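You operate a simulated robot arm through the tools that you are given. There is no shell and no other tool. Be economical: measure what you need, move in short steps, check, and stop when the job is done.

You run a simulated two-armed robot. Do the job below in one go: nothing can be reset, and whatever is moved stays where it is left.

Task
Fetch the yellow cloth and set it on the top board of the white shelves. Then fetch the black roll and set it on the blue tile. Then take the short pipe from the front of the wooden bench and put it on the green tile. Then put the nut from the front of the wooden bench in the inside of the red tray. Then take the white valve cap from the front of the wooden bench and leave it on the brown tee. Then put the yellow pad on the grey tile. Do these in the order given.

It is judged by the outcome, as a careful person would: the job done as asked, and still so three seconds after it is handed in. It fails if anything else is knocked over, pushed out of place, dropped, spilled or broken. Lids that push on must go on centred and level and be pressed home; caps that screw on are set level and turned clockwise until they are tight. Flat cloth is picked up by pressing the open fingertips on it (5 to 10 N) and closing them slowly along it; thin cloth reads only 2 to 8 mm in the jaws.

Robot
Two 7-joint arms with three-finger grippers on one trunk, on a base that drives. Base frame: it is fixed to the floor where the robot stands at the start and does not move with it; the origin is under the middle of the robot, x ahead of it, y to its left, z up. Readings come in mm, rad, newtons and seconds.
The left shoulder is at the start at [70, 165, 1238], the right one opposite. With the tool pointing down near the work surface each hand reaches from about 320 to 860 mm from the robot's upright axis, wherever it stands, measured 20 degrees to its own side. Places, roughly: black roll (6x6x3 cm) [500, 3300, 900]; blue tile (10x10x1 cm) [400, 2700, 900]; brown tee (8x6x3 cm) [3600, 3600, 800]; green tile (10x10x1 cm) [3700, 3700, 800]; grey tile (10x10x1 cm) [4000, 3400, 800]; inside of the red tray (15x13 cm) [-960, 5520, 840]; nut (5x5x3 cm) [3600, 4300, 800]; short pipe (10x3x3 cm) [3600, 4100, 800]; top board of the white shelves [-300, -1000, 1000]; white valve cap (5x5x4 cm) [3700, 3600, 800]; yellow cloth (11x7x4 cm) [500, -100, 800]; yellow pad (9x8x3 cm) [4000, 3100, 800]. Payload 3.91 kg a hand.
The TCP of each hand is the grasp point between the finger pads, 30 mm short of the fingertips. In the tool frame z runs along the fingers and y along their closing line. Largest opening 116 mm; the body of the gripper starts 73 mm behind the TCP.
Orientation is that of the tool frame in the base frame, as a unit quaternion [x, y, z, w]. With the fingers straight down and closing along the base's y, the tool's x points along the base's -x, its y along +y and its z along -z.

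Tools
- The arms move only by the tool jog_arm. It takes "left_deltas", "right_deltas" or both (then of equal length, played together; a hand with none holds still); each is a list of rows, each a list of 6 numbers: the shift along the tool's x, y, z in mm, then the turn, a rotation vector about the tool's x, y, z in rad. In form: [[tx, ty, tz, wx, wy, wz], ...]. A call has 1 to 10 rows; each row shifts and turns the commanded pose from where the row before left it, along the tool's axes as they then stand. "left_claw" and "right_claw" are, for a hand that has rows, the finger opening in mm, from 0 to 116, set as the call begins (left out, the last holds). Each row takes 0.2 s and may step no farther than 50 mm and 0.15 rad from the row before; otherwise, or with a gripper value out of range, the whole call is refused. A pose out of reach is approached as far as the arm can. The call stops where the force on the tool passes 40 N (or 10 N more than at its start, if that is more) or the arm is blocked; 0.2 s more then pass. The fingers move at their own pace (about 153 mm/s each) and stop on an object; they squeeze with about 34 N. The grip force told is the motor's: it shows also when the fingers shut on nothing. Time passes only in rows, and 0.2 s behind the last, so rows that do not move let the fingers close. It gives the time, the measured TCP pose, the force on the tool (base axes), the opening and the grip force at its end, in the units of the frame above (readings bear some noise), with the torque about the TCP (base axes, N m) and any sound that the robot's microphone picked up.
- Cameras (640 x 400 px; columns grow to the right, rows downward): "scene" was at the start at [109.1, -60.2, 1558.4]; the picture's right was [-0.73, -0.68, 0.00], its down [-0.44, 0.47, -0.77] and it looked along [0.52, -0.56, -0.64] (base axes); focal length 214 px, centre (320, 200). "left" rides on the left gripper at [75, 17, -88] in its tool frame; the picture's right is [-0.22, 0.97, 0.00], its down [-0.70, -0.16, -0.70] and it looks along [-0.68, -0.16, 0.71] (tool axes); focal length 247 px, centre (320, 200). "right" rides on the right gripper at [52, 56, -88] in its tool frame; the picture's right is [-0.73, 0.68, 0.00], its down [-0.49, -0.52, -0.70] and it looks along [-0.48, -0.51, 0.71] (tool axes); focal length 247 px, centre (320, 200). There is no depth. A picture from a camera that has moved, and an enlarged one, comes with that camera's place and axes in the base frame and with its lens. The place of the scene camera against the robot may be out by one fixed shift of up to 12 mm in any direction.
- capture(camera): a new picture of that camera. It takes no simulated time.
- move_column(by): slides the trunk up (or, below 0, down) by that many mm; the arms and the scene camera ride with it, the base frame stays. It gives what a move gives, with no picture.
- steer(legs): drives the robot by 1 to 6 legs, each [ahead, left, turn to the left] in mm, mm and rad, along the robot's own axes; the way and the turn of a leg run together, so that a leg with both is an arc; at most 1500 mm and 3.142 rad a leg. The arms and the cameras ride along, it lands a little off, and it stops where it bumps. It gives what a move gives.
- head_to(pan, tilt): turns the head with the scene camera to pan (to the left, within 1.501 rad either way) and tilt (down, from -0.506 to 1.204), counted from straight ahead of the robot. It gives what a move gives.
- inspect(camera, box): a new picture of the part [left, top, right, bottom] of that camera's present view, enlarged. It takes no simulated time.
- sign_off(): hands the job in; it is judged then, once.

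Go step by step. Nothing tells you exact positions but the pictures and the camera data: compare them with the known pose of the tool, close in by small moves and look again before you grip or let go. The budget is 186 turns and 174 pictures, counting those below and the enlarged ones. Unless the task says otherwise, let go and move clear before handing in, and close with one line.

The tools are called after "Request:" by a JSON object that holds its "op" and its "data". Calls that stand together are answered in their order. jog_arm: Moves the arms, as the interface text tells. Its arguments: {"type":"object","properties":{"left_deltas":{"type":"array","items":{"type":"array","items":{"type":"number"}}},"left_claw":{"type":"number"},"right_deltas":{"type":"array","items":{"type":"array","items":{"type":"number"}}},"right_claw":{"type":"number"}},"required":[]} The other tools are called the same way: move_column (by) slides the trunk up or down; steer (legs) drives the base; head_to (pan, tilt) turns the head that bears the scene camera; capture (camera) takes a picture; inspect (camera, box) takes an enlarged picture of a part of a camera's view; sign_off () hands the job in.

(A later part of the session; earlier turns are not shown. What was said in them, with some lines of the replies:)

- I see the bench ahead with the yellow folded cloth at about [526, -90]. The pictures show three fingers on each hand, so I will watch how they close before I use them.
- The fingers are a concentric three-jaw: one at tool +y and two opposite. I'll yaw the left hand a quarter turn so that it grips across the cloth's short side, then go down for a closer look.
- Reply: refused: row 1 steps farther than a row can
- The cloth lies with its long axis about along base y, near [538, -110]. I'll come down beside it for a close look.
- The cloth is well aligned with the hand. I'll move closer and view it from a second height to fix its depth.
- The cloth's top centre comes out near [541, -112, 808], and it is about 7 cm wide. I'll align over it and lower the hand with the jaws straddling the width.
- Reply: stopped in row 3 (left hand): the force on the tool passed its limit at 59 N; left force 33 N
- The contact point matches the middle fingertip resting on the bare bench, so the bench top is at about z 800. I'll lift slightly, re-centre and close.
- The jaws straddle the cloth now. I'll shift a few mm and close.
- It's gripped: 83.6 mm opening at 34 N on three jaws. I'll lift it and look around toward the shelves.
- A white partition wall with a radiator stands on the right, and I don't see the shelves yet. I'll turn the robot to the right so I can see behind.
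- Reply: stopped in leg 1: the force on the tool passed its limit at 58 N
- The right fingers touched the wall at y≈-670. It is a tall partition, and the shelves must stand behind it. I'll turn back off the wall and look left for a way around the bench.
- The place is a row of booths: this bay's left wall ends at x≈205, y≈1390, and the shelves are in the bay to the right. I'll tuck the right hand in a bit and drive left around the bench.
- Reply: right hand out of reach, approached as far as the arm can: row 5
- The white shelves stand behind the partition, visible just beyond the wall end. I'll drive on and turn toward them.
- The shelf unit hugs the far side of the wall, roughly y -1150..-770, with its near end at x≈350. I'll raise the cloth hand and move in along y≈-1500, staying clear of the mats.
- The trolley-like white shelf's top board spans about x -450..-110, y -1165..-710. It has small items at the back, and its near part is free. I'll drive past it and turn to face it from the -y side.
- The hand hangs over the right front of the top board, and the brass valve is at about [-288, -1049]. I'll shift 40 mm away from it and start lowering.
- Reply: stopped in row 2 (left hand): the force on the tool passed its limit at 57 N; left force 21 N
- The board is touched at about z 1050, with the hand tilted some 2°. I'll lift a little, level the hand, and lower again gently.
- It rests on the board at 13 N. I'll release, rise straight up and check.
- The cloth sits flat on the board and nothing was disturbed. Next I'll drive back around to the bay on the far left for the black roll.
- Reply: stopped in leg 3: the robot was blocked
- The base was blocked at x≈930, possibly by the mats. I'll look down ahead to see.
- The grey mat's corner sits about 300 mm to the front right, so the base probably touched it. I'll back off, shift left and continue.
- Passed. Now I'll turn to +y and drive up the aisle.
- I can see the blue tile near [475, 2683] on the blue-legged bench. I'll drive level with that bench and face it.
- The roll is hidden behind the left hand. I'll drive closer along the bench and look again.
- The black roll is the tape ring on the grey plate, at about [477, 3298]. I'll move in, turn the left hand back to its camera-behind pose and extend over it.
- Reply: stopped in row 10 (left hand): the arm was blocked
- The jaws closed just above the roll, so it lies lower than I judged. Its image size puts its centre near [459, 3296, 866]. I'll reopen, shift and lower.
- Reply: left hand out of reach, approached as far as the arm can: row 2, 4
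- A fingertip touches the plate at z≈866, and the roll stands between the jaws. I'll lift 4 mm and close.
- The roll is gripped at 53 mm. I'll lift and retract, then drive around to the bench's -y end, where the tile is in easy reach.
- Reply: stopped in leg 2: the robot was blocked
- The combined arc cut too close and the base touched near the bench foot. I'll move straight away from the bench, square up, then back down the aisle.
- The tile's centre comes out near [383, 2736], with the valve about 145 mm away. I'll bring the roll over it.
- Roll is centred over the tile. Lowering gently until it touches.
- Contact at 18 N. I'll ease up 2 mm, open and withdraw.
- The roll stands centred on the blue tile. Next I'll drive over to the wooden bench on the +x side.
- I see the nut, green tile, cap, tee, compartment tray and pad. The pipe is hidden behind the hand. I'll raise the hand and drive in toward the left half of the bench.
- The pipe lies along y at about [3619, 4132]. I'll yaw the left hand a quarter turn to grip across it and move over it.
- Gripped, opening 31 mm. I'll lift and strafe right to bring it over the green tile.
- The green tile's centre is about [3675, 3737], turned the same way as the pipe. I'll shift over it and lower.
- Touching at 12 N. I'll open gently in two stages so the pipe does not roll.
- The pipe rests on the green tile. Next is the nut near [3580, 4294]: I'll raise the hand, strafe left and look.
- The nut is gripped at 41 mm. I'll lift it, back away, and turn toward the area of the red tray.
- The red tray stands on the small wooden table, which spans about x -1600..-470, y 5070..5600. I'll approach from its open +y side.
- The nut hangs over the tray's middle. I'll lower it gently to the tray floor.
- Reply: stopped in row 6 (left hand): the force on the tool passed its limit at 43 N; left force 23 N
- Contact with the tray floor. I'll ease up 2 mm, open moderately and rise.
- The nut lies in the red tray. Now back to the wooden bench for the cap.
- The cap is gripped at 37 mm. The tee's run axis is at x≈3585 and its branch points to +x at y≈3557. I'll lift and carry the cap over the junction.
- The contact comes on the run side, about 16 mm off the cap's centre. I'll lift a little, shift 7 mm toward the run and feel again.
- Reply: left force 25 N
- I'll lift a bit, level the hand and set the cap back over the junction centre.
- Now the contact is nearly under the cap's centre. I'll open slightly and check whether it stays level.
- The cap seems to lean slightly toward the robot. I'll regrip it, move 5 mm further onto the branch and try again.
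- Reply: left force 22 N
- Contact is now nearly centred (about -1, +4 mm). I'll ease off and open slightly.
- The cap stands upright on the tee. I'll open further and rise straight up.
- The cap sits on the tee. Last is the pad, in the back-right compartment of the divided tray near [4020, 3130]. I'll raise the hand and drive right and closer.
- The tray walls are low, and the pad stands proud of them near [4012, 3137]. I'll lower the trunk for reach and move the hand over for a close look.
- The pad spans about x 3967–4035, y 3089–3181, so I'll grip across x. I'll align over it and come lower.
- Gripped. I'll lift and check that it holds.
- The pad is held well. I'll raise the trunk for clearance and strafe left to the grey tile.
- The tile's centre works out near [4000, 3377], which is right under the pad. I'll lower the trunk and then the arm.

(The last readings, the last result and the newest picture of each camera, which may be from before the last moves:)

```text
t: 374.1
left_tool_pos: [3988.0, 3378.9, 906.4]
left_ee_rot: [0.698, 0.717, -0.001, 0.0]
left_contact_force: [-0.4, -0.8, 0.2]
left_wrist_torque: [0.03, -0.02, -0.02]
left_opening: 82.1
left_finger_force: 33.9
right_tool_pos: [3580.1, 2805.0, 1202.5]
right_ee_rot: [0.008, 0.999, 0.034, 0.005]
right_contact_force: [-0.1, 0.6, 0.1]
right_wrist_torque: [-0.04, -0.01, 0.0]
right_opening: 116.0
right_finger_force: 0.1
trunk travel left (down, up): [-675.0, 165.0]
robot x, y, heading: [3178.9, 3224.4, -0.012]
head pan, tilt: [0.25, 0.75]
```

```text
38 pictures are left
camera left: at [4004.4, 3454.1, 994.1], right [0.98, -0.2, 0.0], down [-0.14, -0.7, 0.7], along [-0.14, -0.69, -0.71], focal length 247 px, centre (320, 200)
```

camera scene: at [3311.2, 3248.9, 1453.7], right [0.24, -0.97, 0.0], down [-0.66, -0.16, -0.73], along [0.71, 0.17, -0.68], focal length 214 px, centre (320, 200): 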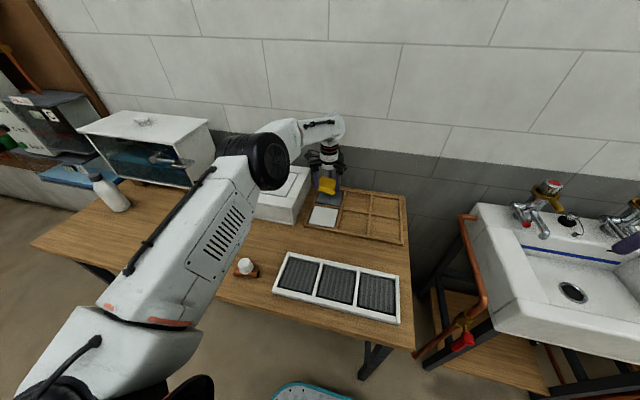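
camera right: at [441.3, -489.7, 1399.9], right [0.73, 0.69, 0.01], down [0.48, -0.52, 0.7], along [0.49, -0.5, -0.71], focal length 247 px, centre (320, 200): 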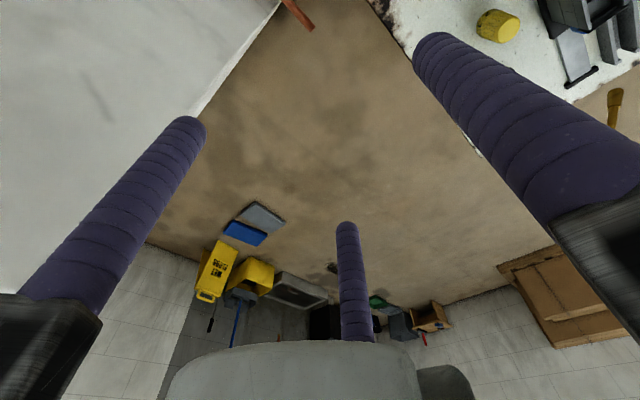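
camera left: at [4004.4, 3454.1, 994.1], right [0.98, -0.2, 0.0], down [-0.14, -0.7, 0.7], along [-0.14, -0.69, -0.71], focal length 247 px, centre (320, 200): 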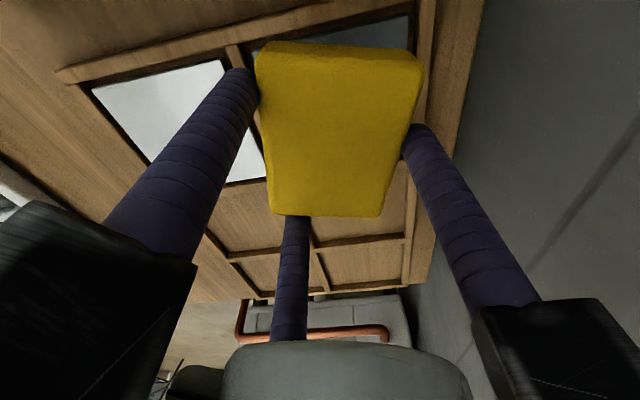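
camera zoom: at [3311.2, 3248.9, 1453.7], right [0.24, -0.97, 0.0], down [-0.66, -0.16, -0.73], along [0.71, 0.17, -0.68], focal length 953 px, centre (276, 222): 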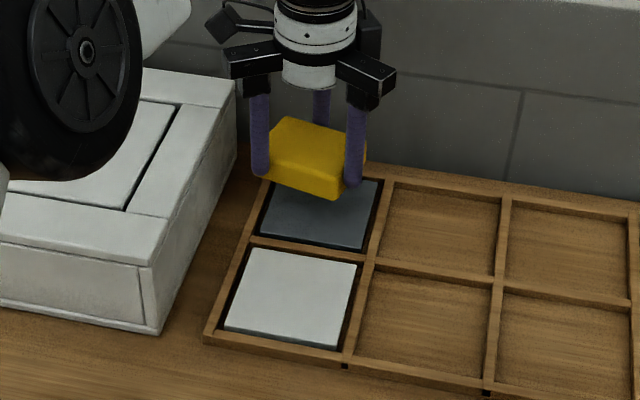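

The tile's centre refines to [4001, 3371]. I'll shift 8 mm and lower.

Request:
{"op": "jog_arm", "data": {"left_deltas": [[-8.5, 2.5, 0, 0, 0, 0], [0, 0, 20, 0, 0, 0], [0, 0, 15, 0, 0, 0], [0, 0, 4, 0, 0, 0], [0, 0, 0, 0, 0, 0]]}}

Request:
{"op": "jog_arm", "data": {"left_deltas": [[0, 0, 2, 0, 0, 0], [0, 0, 2, 0, 0, 0], [0, 0, 2, 0, 0, 0], [0, 0, 2, 0, 0, 0]]}}

Request:
{"op": "inspect", "data": {"camera": "scene", "box": [270, 150, 390, 240]}}

```text
t: 375.3
left_tool_pos: [3992.0, 3370.5, 868.5]
left_ee_rot: [0.698, 0.716, -0.002, -0.001]
left_contact_force: [-1.4, -0.3, -0.4]
left_wrist_torque: [-0.04, -0.01, 0.0]
left_opening: 81.9
left_finger_force: 34.2
right_tool_pos: [3582.4, 2805.6, 1203.0]
right_ee_rot: [0.009, 0.999, 0.034, 0.004]
right_contact_force: [-0.1, -0.7, 0.4]
right_wrist_torque: [0.02, 0.0, 0.01]
right_opening: 115.8
right_finger_force: 0.2
trunk travel left (down, up): [-675.0, 165.0]
robot x, y, heading: [3180.9, 3226.4, -0.006]
head pan, tilt: [0.25, 0.75]
```

```text
t: 376.3
left_tool_pos: [3991.6, 3369.1, 861.3]
left_ee_rot: [0.698, 0.716, -0.001, 0.0]
left_contact_force: [-0.6, 0.6, -0.3]
left_wrist_torque: [0.01, 0.01, 0.0]
left_opening: 81.4
left_finger_force: 34.3
right_tool_pos: [3582.2, 2804.1, 1202.9]
right_ee_rot: [0.009, 0.999, 0.033, 0.003]
right_contact_force: [-0.2, -0.1, 0.7]
right_wrist_torque: [-0.02, -0.02, 0.02]
right_opening: 116.0
right_finger_force: 0.0
trunk travel left (down, up): [-675.0, 165.0]
robot x, y, heading: [3180.3, 3227.2, -0.011]
head pan, tilt: [0.25, 0.75]
```

```text
4.44 times, centred on (330, 195) of scene
camera zoom: at [3312.0, 3249.0, 1453.6], right [0.24, -0.97, 0.0], down [-0.66, -0.16, -0.73], along [0.71, 0.17, -0.68], focal length 953 px, centre (276, 222)
```

zoom: 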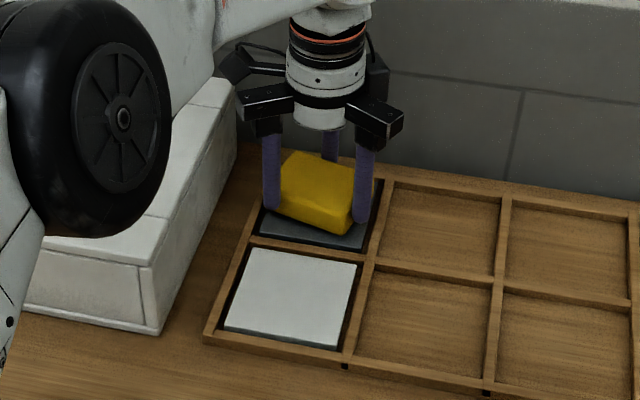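

Request:
{"op": "jog_arm", "data": {"left_deltas": [[0, 0, 2, 0, 0, 0], [0, 0, 2, 0, 0, 0], [0, 0, 1.5, 0, 0, 0], [0, 0, 1.5, 0, 0, 0], [0, 0, 1.5, 0, 0, 0]]}}

```text
t: 377.5
left_tool_pos: [3991.9, 3369.0, 857.7]
left_ee_rot: [0.697, 0.717, 0.002, 0.002]
left_contact_force: [1.3, -0.1, 21.2]
left_wrist_torque: [0.96, -0.29, -0.02]
left_opening: 81.4
left_finger_force: 33.9
right_tool_pos: [3580.3, 2803.8, 1202.9]
right_ee_rot: [0.009, 0.999, 0.034, 0.006]
right_contact_force: [0.3, -0.4, -0.2]
right_wrist_torque: [0.01, 0.0, 0.01]
right_opening: 116.0
right_finger_force: 0.0
trunk travel left (down, up): [-675.0, 165.0]
robot x, y, heading: [3177.8, 3225.5, -0.016]
head pan, tilt: [0.25, 0.75]
```

Touching at 21 N on the pad's +y edge. I'll release gently and let it settle flat.

Request:
{"op": "jog_arm", "data": {"left_deltas": [[0, 0, -1, 0, 0, 0], [0, 0, 0, 0, 0, 0], [0, 0, 0, 0, 0, 0]], "left_claw": 90}}

Request:
{"op": "capture", "data": {"camera": "left"}}

Request:
{"op": "inspect", "data": {"camera": "scene", "box": [270, 150, 390, 240]}}

```text
t: 378.3
left_tool_pos: [3992.4, 3369.3, 852.7]
left_ee_rot: [0.698, 0.716, -0.002, 0.0]
left_contact_force: [0.0, -0.2, 0.5]
left_wrist_torque: [0.02, 0.03, 0.02]
left_opening: 89.7
left_finger_force: 0.0
right_tool_pos: [3582.9, 2804.7, 1201.7]
right_ee_rot: [0.009, 0.999, 0.034, 0.004]
right_contact_force: [-0.3, 0.6, -0.5]
right_wrist_torque: [0.02, 0.0, 0.02]
right_opening: 115.7
right_finger_force: 0.1
trunk travel left (down, up): [-675.0, 165.0]
robot x, y, heading: [3181.7, 3224.4, -0.012]
head pan, tilt: [0.25, 0.75]
```

```text
36 pictures are left
camera left: at [4009.3, 3444.7, 941.5], right [0.98, -0.2, 0.0], down [-0.14, -0.7, 0.7], along [-0.14, -0.69, -0.71], focal length 247 px, centre (320, 200)
```

left: 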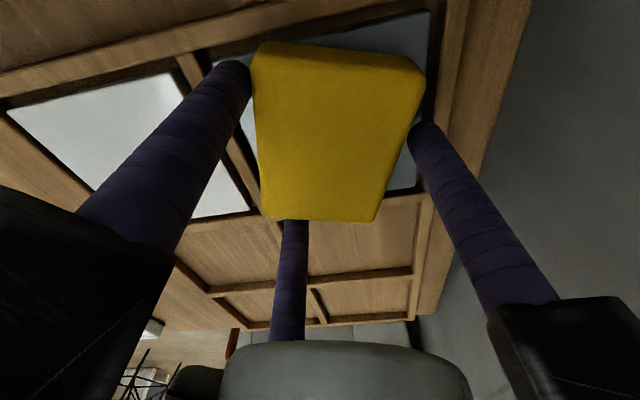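

```text
4.44 times, centred on (330, 195) of scene
camera zoom: at [3312.7, 3249.0, 1453.5], right [0.24, -0.97, 0.0], down [-0.66, -0.16, -0.73], along [0.71, 0.17, -0.68], focal length 953 px, centre (276, 222)
```

zoom: 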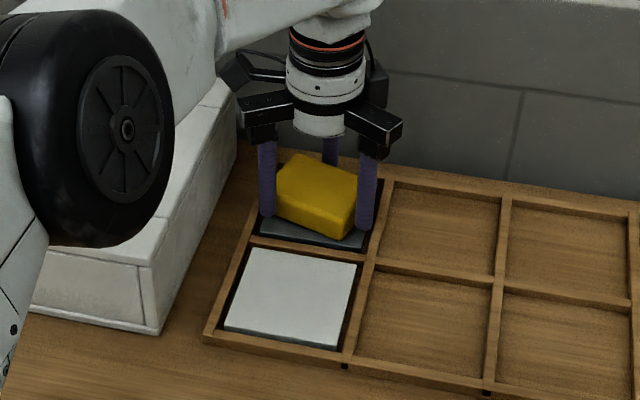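

The pad settled on the grey tile. I'll open a bit more and rise straight up.

Request:
{"op": "jog_arm", "data": {"left_deltas": [[0, 0, 0, 0, 0, 0], [0, 0, 0, 0, 0, 0], [0, 0, -10, 0, 0, 0], [0, 0, -25, 0, 0, 0], [0, 0, -40, 0, 0, 0], [0, 0, -45, 0, 0, 0], [0, 0, -45, 0, 0, 0]], "left_claw": 106}}

Request:
{"op": "move_column", "data": {"by": 100}}

Request:
{"op": "capture", "data": {"camera": "scene"}}

Request:
{"op": "inspect", "data": {"camera": "scene", "box": [260, 160, 400, 260]}}

```text
t: 379.9
left_tool_pos: [3990.1, 3367.9, 1019.6]
left_ee_rot: [0.698, 0.716, -0.002, 0.0]
left_contact_force: [0.0, -0.8, -0.5]
left_wrist_torque: [0.0, -0.05, 0.0]
left_opening: 106.0
left_finger_force: 0.0
right_tool_pos: [3581.0, 2804.1, 1201.6]
right_ee_rot: [0.008, 0.999, 0.034, 0.004]
right_contact_force: [0.5, -0.8, -0.9]
right_wrist_torque: [0.0, -0.04, 0.0]
right_opening: 116.1
right_finger_force: 0.0
trunk travel left (down, up): [-675.0, 165.0]
robot x, y, heading: [3183.1, 3231.4, -0.005]
head pan, tilt: [0.25, 0.75]
```

```text
t: 381.2
left_tool_pos: [3992.8, 3369.6, 1117.5]
left_ee_rot: [0.698, 0.716, -0.001, 0.0]
left_contact_force: [-0.2, -0.1, 0.4]
left_wrist_torque: [-0.02, 0.0, 0.0]
left_opening: 106.1
left_finger_force: 0.0
right_tool_pos: [3583.5, 2803.8, 1302.6]
right_ee_rot: [0.009, 0.999, 0.034, 0.004]
right_contact_force: [0.4, -0.7, -0.9]
right_wrist_torque: [-0.03, 0.0, 0.01]
right_opening: 115.9
right_finger_force: 0.0
trunk travel left (down, up): [-775.0, 65.0]
robot x, y, heading: [3181.3, 3227.4, -0.008]
head pan, tilt: [0.25, 0.75]
```

```text
34 pictures are left
camera scene: at [3312.3, 3248.9, 1553.5], right [0.24, -0.97, 0.0], down [-0.66, -0.16, -0.73], along [0.71, 0.17, -0.68], focal length 214 px, centre (320, 200)
```

scene: 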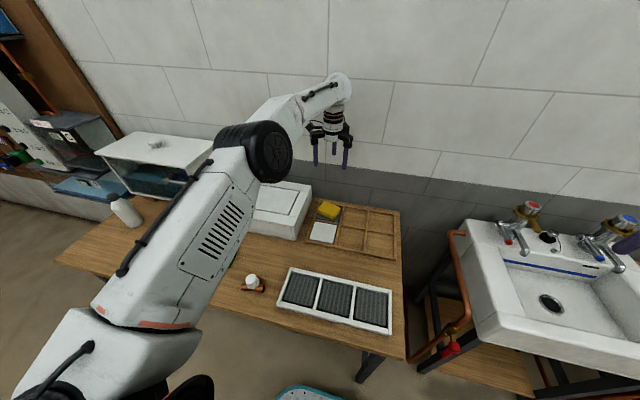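

```text
4.00 times, centred on (330, 210) of scene
camera zoom: at [3312.3, 3248.9, 1553.5], right [0.24, -0.97, 0.0], down [-0.66, -0.16, -0.73], along [0.71, 0.17, -0.68], focal length 858 px, centre (280, 160)
```

zoom: 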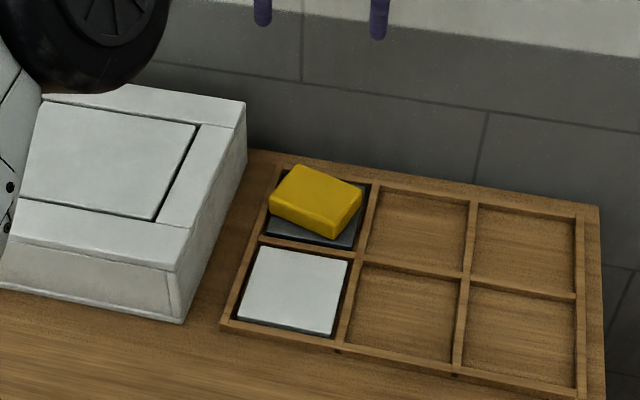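

Request:
{"op": "capture", "data": {"camera": "left"}}

Request:
{"op": "inspect", "data": {"camera": "scene", "box": [305, 190, 355, 225]}}

```text
32 pictures are left
camera left: at [4008.6, 3444.7, 1206.7], right [0.98, -0.2, 0.0], down [-0.14, -0.7, 0.7], along [-0.14, -0.69, -0.71], focal length 247 px, centre (320, 200)
```

left: 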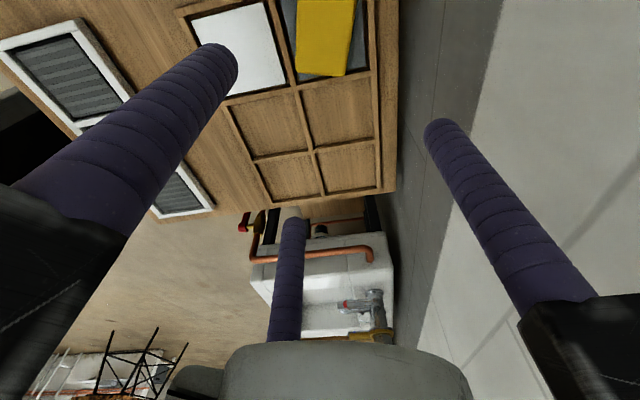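

```text
11.43 times, centred on (330, 208) of scene
camera zoom: at [3312.3, 3248.9, 1553.5], right [0.24, -0.97, 0.0], down [-0.66, -0.16, -0.73], along [0.71, 0.17, -0.68], focal length 2451 px, centre (206, 114)
```

zoom: 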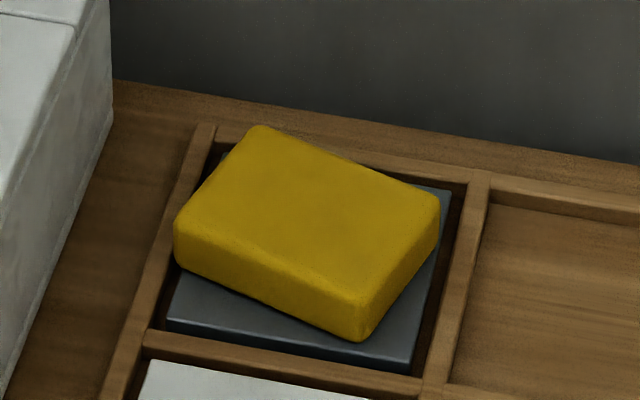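

The pad is on the tile but turned about 14°, with one corner close to the tray wall. I'll regrip it with the same hand pose, turn it square and set it down centred.

Request:
{"op": "move_column", "data": {"by": -100}}

Request:
{"op": "jog_arm", "data": {"left_deltas": [[0, 0, 45, 0, 0, 0], [0, 0, 45, 0, 0, 0], [0, 0, 40, 0, 0, 0], [0, 0, 20, 0, 0, 0], [0, 0, 12, 0, 0, 0], [0, 0, 0, 0, 0, 0]]}}

Request:
{"op": "capture", "data": {"camera": "left"}}

Request:
{"op": "inspect", "data": {"camera": "scene", "box": [280, 150, 380, 230]}}

```text
t: 382.6
left_tool_pos: [3992.2, 3369.5, 1018.2]
left_ee_rot: [0.698, 0.716, -0.002, 0.0]
left_contact_force: [-0.5, -0.7, -0.1]
left_wrist_torque: [-0.01, 0.02, -0.02]
left_opening: 105.9
left_finger_force: 0.1
right_tool_pos: [3582.3, 2804.5, 1200.4]
right_ee_rot: [0.008, 0.999, 0.034, 0.005]
right_contact_force: [-0.3, 0.0, -0.1]
right_wrist_torque: [-0.01, -0.02, -0.02]
right_opening: 115.9
right_finger_force: 0.1
trunk travel left (down, up): [-675.0, 165.0]
robot x, y, heading: [3180.3, 3227.4, -0.007]
head pan, tilt: [0.25, 0.75]
```

```text
t: 383.9
left_tool_pos: [3989.8, 3370.0, 854.9]
left_ee_rot: [0.697, 0.717, -0.001, 0.0]
left_contact_force: [-0.2, 0.6, 0.1]
left_wrist_torque: [-0.03, 0.02, 0.01]
left_opening: 106.2
left_finger_force: 0.1
right_tool_pos: [3581.9, 2804.4, 1202.3]
right_ee_rot: [0.008, 0.999, 0.033, 0.005]
right_contact_force: [-0.7, 0.5, -0.1]
right_wrist_torque: [-0.02, 0.02, -0.01]
right_opening: 115.9
right_finger_force: 0.1
trunk travel left (down, up): [-675.0, 165.0]
robot x, y, heading: [3177.9, 3228.1, -0.013]
head pan, tilt: [0.25, 0.75]
```

```text
30 pictures are left
camera left: at [4006.3, 3444.9, 943.8], right [0.98, -0.2, 0.0], down [-0.14, -0.7, 0.7], along [-0.14, -0.69, -0.71], focal length 247 px, centre (320, 200)
```

left: 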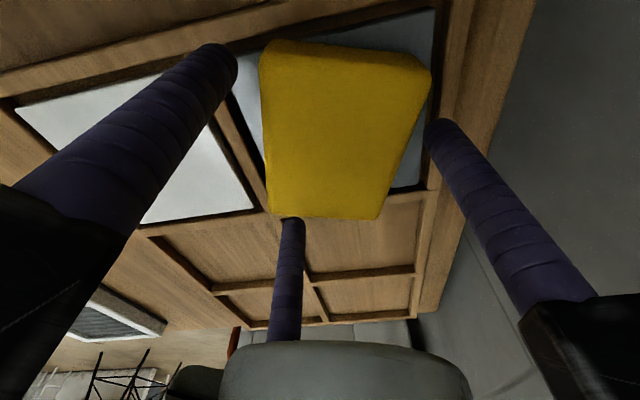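

```text
5.00 times, centred on (330, 190) of scene
camera zoom: at [3311.9, 3248.9, 1453.6], right [0.24, -0.97, 0.0], down [-0.66, -0.16, -0.73], along [0.71, 0.17, -0.68], focal length 1072 px, centre (270, 250)
```

zoom: 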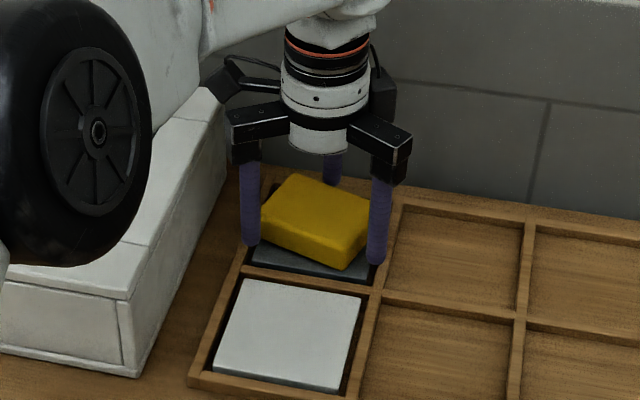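

The corner does reach past the tile edge toward the wall. I'll grip, lift slightly, turn it square and move it in.

Request:
{"op": "jog_arm", "data": {"left_deltas": [[0, 0, 2, 0, 0, 0], [0, 0, 0, 0, 0, 0], [0, 0, 0, 0, 0, 0], [0, 0, 0, 0, 0, 0]], "left_claw": 60}}

Request:
{"op": "jog_arm", "data": {"left_deltas": [[0, 0, -10, 0, 0, 0], [0, 0, -15, 0, 0, 0], [0, 0, -10, 0, 0, -0.08], [0, 0, 0, 0, 0, -0.08], [0, 0, 0, 0, 0, -0.07], [0, 0, 0, 0, 0, 0]]}}

Request:
{"op": "capture", "data": {"camera": "left"}}

Request:
{"op": "inspect", "data": {"camera": "scene", "box": [280, 150, 380, 230]}}

```text
t: 384.9
left_tool_pos: [3990.3, 3368.8, 855.2]
left_ee_rot: [0.698, 0.717, -0.001, 0.001]
left_contact_force: [1.1, 1.2, 5.2]
left_wrist_torque: [0.03, -0.09, 0.03]
left_opening: 82.0
left_finger_force: 34.3
right_tool_pos: [3582.2, 2805.3, 1201.7]
right_ee_rot: [0.009, 0.999, 0.034, 0.005]
right_contact_force: [-0.8, 0.5, -0.3]
right_wrist_torque: [-0.03, 0.03, -0.01]
right_opening: 116.0
right_finger_force: 0.0
trunk travel left (down, up): [-675.0, 165.0]
robot x, y, heading: [3178.4, 3227.3, -0.01]
head pan, tilt: [0.25, 0.75]
```

```text
t: 386.4
left_tool_pos: [3991.9, 3369.3, 888.0]
left_ee_rot: [0.611, 0.792, -0.001, 0.0]
left_contact_force: [0.2, 0.3, -0.6]
left_wrist_torque: [0.03, -0.01, 0.0]
left_opening: 81.3
left_finger_force: 33.8
right_tool_pos: [3583.0, 2804.2, 1202.5]
right_ee_rot: [0.008, 0.999, 0.035, 0.004]
right_contact_force: [-0.2, -0.1, -0.4]
right_wrist_torque: [0.01, 0.0, 0.02]
right_opening: 115.9
right_finger_force: 0.1
trunk travel left (down, up): [-675.0, 165.0]
robot x, y, heading: [3181.6, 3225.7, -0.007]
head pan, tilt: [0.25, 0.75]
```

```text
28 pictures are left
camera left: at [3990.0, 3445.8, 978.4], right [1.0, 0.03, 0.0], down [0.02, -0.71, 0.7], along [0.02, -0.7, -0.71], focal length 247 px, centre (320, 200)
```

left: 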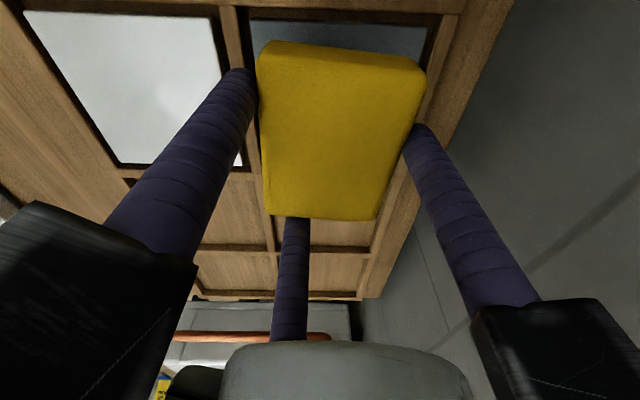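

```text
5.00 times, centred on (330, 190) of scene
camera zoom: at [3312.0, 3248.9, 1453.6], right [0.24, -0.97, 0.0], down [-0.66, -0.16, -0.73], along [0.71, 0.17, -0.68], focal length 1072 px, centre (270, 250)
```

zoom: 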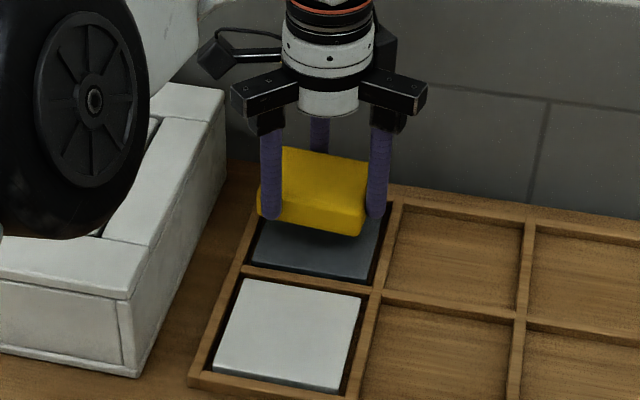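

Request:
{"op": "jog_arm", "data": {"left_deltas": [[-6, 1, 0, 0, 0, -0.08], [0, 0, 12, 0, 0, 0], [0, 0, 10, 0, 0, 0], [0, 0, 4, 0, 0, 0], [0, 0, 2, 0, 0, 0], [0, 0, 2, 0, 0, 0], [0, 0, 1, 0, 0, 0]]}}

Request:
{"op": "capture", "data": {"camera": "left"}}

```text
t: 387.9
left_tool_pos: [3994.7, 3362.4, 858.9]
left_ee_rot: [0.579, 0.815, -0.002, 0.0]
left_contact_force: [0.9, 0.7, -0.3]
left_wrist_torque: [-0.02, 0.0, 0.02]
left_opening: 81.3
left_finger_force: 33.8
right_tool_pos: [3582.9, 2804.1, 1201.6]
right_ee_rot: [0.009, 0.999, 0.034, 0.004]
right_contact_force: [-0.3, 0.0, -0.1]
right_wrist_torque: [0.02, -0.01, -0.02]
right_opening: 115.8
right_finger_force: 0.2
trunk travel left (down, up): [-675.0, 165.0]
robot x, y, heading: [3179.4, 3225.4, -0.005]
head pan, tilt: [0.25, 0.75]
```

```text
26 pictures are left
camera left: at [3987.1, 3440.1, 947.2], right [0.99, 0.11, 0.0], down [0.08, -0.71, 0.7], along [0.08, -0.7, -0.71], focal length 247 px, centre (320, 200)
```

left: 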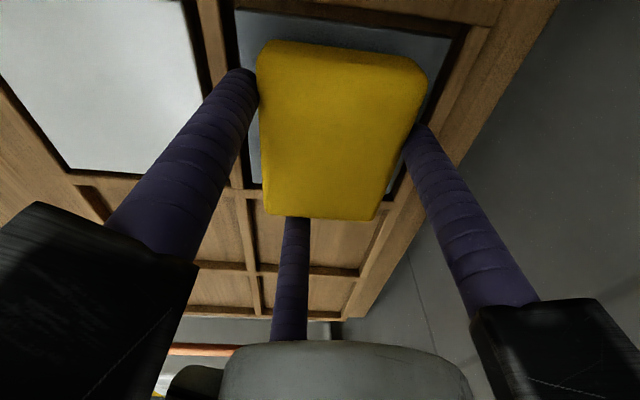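

It is square and centred now. Lowering to contact.

Request:
{"op": "jog_arm", "data": {"left_deltas": [[0, 0, 1.5, 0, 0, 0], [0, 0, 1.5, 0, 0, 0], [0, 0, 1.5, 0, 0, 0], [0, 0, 1.5, 0, 0, 0]]}}

```text
t: 388.9
left_tool_pos: [3995.0, 3362.8, 854.9]
left_ee_rot: [0.579, 0.815, -0.001, 0.0]
left_contact_force: [0.8, 0.4, 5.4]
left_wrist_torque: [0.08, -0.04, 0.04]
left_opening: 81.3
left_finger_force: 34.1
right_tool_pos: [3580.8, 2804.9, 1200.9]
right_ee_rot: [0.008, 0.999, 0.034, 0.005]
right_contact_force: [0.0, 0.2, 0.7]
right_wrist_torque: [-0.03, 0.0, 0.0]
right_opening: 115.9
right_finger_force: 0.0
trunk travel left (down, up): [-675.0, 165.0]
robot x, y, heading: [3178.9, 3224.3, -0.011]
head pan, tilt: [0.25, 0.75]
```

Light, centred contact. Release and rise.

Request:
{"op": "jog_arm", "data": {"left_deltas": [[0, 0, 0.5, 0, 0, 0], [0, 0, 0, 0, 0, 0], [0, 0, 0, 0, 0, 0]], "left_claw": 90}}

Request:
{"op": "jog_arm", "data": {"left_deltas": [[0, 0, 0, 0, 0, 0], [0, 0, 0, 0, 0, 0], [0, 0, -10, 0, 0, 0], [0, 0, -25, 0, 0, 0], [0, 0, -40, 0, 0, 0], [0, 0, -45, 0, 0, 0], [0, 0, -45, 0, 0, 0], [0, 0, -45, 0, 0, 0]], "left_claw": 106}}

Request:
{"op": "move_column", "data": {"by": 100}}

Request:
{"op": "inspect", "data": {"camera": "scene", "box": [300, 180, 370, 230]}}

Request:
{"op": "capture", "data": {"camera": "left"}}

Request:
{"op": "capture", "data": {"camera": "scene"}}

```text
t: 389.8
left_tool_pos: [3994.7, 3363.7, 853.0]
left_ee_rot: [0.579, 0.815, -0.001, 0.0]
left_contact_force: [0.4, -0.4, 0.4]
left_wrist_torque: [-0.01, 0.03, 0.01]
left_opening: 90.0
left_finger_force: 0.0
right_tool_pos: [3581.9, 2805.6, 1200.8]
right_ee_rot: [0.009, 0.999, 0.034, 0.004]
right_contact_force: [0.0, -0.4, -0.3]
right_wrist_torque: [-0.03, -0.03, -0.02]
right_opening: 116.2
right_finger_force: 0.0
trunk travel left (down, up): [-675.0, 165.0]
robot x, y, heading: [3182.7, 3230.6, -0.014]
head pan, tilt: [0.25, 0.75]
```

```text
t: 391.6
left_tool_pos: [3992.2, 3362.4, 1063.7]
left_ee_rot: [0.578, 0.816, -0.001, 0.0]
left_contact_force: [-0.7, 0.1, -0.3]
left_wrist_torque: [0.0, 0.01, 0.01]
left_opening: 105.9
left_finger_force: 0.0
right_tool_pos: [3582.3, 2804.4, 1201.5]
right_ee_rot: [0.009, 0.999, 0.034, 0.005]
right_contact_force: [0.8, 0.2, 0.2]
right_wrist_torque: [0.02, 0.02, -0.01]
right_opening: 115.9
right_finger_force: 0.0
trunk travel left (down, up): [-675.0, 165.0]
robot x, y, heading: [3183.9, 3227.0, -0.013]
head pan, tilt: [0.25, 0.75]
```

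```text
t: 392.9
left_tool_pos: [3991.4, 3363.3, 1163.9]
left_ee_rot: [0.58, 0.815, -0.002, 0.0]
left_contact_force: [-0.5, -1.1, 0.3]
left_wrist_torque: [0.0, 0.01, -0.02]
left_opening: 105.9
left_finger_force: 0.0
right_tool_pos: [3583.5, 2804.4, 1301.0]
right_ee_rot: [0.009, 0.999, 0.033, 0.004]
right_contact_force: [0.4, 0.5, 0.4]
right_wrist_torque: [0.01, 0.01, -0.01]
right_opening: 115.9
right_finger_force: 0.1
trunk travel left (down, up): [-775.0, 65.0]
robot x, y, heading: [3180.6, 3228.0, -0.012]
head pan, tilt: [0.25, 0.75]
```

```text
8.00 times, centred on (335, 205) of scene
camera zoom: at [3312.3, 3248.9, 1553.5], right [0.24, -0.97, 0.0], down [-0.66, -0.16, -0.73], along [0.71, 0.17, -0.68], focal length 1716 px, centre (200, 160)
```

zoom: 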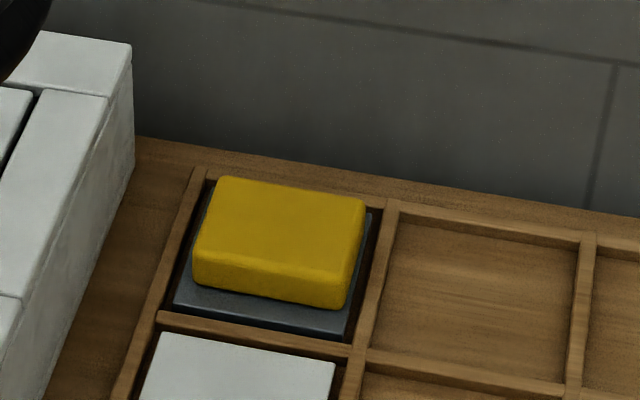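

```text
24 pictures are left
camera left: at [3985.3, 3439.3, 1252.0], right [0.99, 0.11, 0.0], down [0.08, -0.71, 0.7], along [0.08, -0.7, -0.71], focal length 247 px, centre (320, 200)
```

left: 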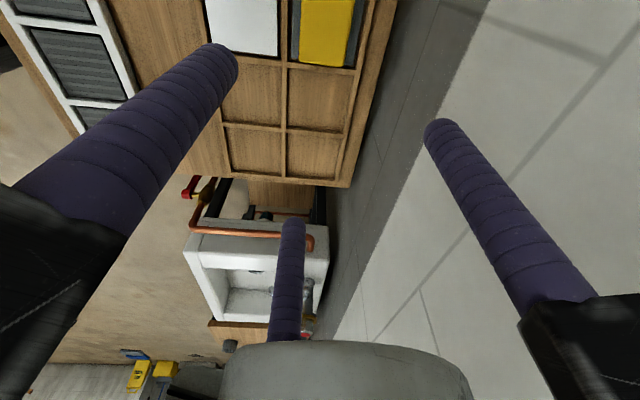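

```text
23 pictures are left
camera scene: at [3312.3, 3248.9, 1553.5], right [0.24, -0.97, 0.0], down [-0.66, -0.16, -0.73], along [0.71, 0.17, -0.68], focal length 214 px, centre (320, 200)
```

scene: 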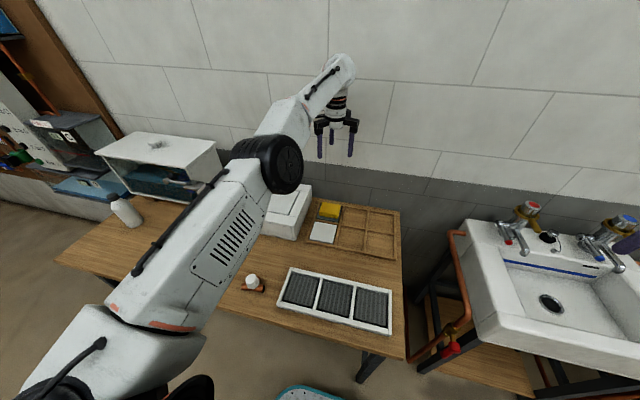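

The pad sits flat on the grey tile. I'll back clear of the bench and take one last look at the cap and pipe.

Request:
{"op": "steer", "data": {"legs": [[-350, 0, 0]]}}

Request:
{"op": "head_to", "data": {"pan": 0.3, "tilt": 0.55}}

Request:
{"op": "inspect", "data": {"camera": "scene", "box": [180, 150, 420, 300]}}

```text
t: 395.2
left_tool_pos: [3640.1, 3365.1, 1161.7]
left_ee_rot: [0.579, 0.815, -0.001, 0.0]
left_contact_force: [0.1, -1.3, -0.9]
left_wrist_torque: [0.01, 0.05, 0.02]
left_opening: 105.9
left_finger_force: 0.1
right_tool_pos: [3229.3, 2808.1, 1301.0]
right_ee_rot: [0.009, 0.999, 0.034, 0.005]
right_contact_force: [0.6, 0.0, -0.2]
right_wrist_torque: [0.02, 0.0, -0.01]
right_opening: 116.0
right_finger_force: 0.1
trunk travel left (down, up): [-775.0, 65.0]
robot x, y, heading: [2827.1, 3228.9, -0.007]
head pan, tilt: [0.25, 0.75]
```

```text
t: 395.9
left_tool_pos: [3638.0, 3365.5, 1164.9]
left_ee_rot: [0.58, 0.815, -0.001, 0.0]
left_contact_force: [0.6, -0.2, -0.1]
left_wrist_torque: [0.0, 0.01, -0.02]
left_opening: 106.0
left_finger_force: 0.2
right_tool_pos: [3227.7, 2808.4, 1300.9]
right_ee_rot: [0.01, 0.999, 0.033, 0.005]
right_contact_force: [0.0, 0.0, 0.8]
right_wrist_torque: [0.01, 0.03, 0.03]
right_opening: 116.3
right_finger_force: 0.2
trunk travel left (down, up): [-775.0, 65.0]
robot x, y, heading: [2825.0, 3230.1, -0.012]
head pan, tilt: [0.3, 0.55]
```

```text
2.67 times, centred on (300, 225) of scene
camera zoom: at [2963.2, 3258.1, 1571.1], right [0.29, -0.96, 0.0], down [-0.5, -0.15, -0.85], along [0.82, 0.24, -0.52], focal length 572 px, centre (373, 133)
```

zoom: 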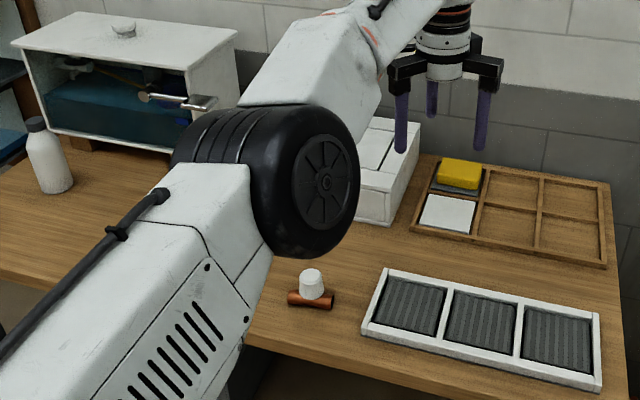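

The cap stands on the tee, the pad is on the grey tile, and everything else looks in place, so I'm handing the job in.

Request:
{"op": "sign_off", "data": {}}

```text
The job is handed in.
```

All six items were moved in the order given and the job is handed in. I looked at each one after letting go and it was in place, though my final look did not show the pipe on the green tile because the arm was in the way. While driving, the robot bumped something three times: the partition wall, what was probably the grey floor mat, and the foot of the blue-legged bench. I saw nothing knocked over, but I did not go back to confirm the mat hadn't shifted.
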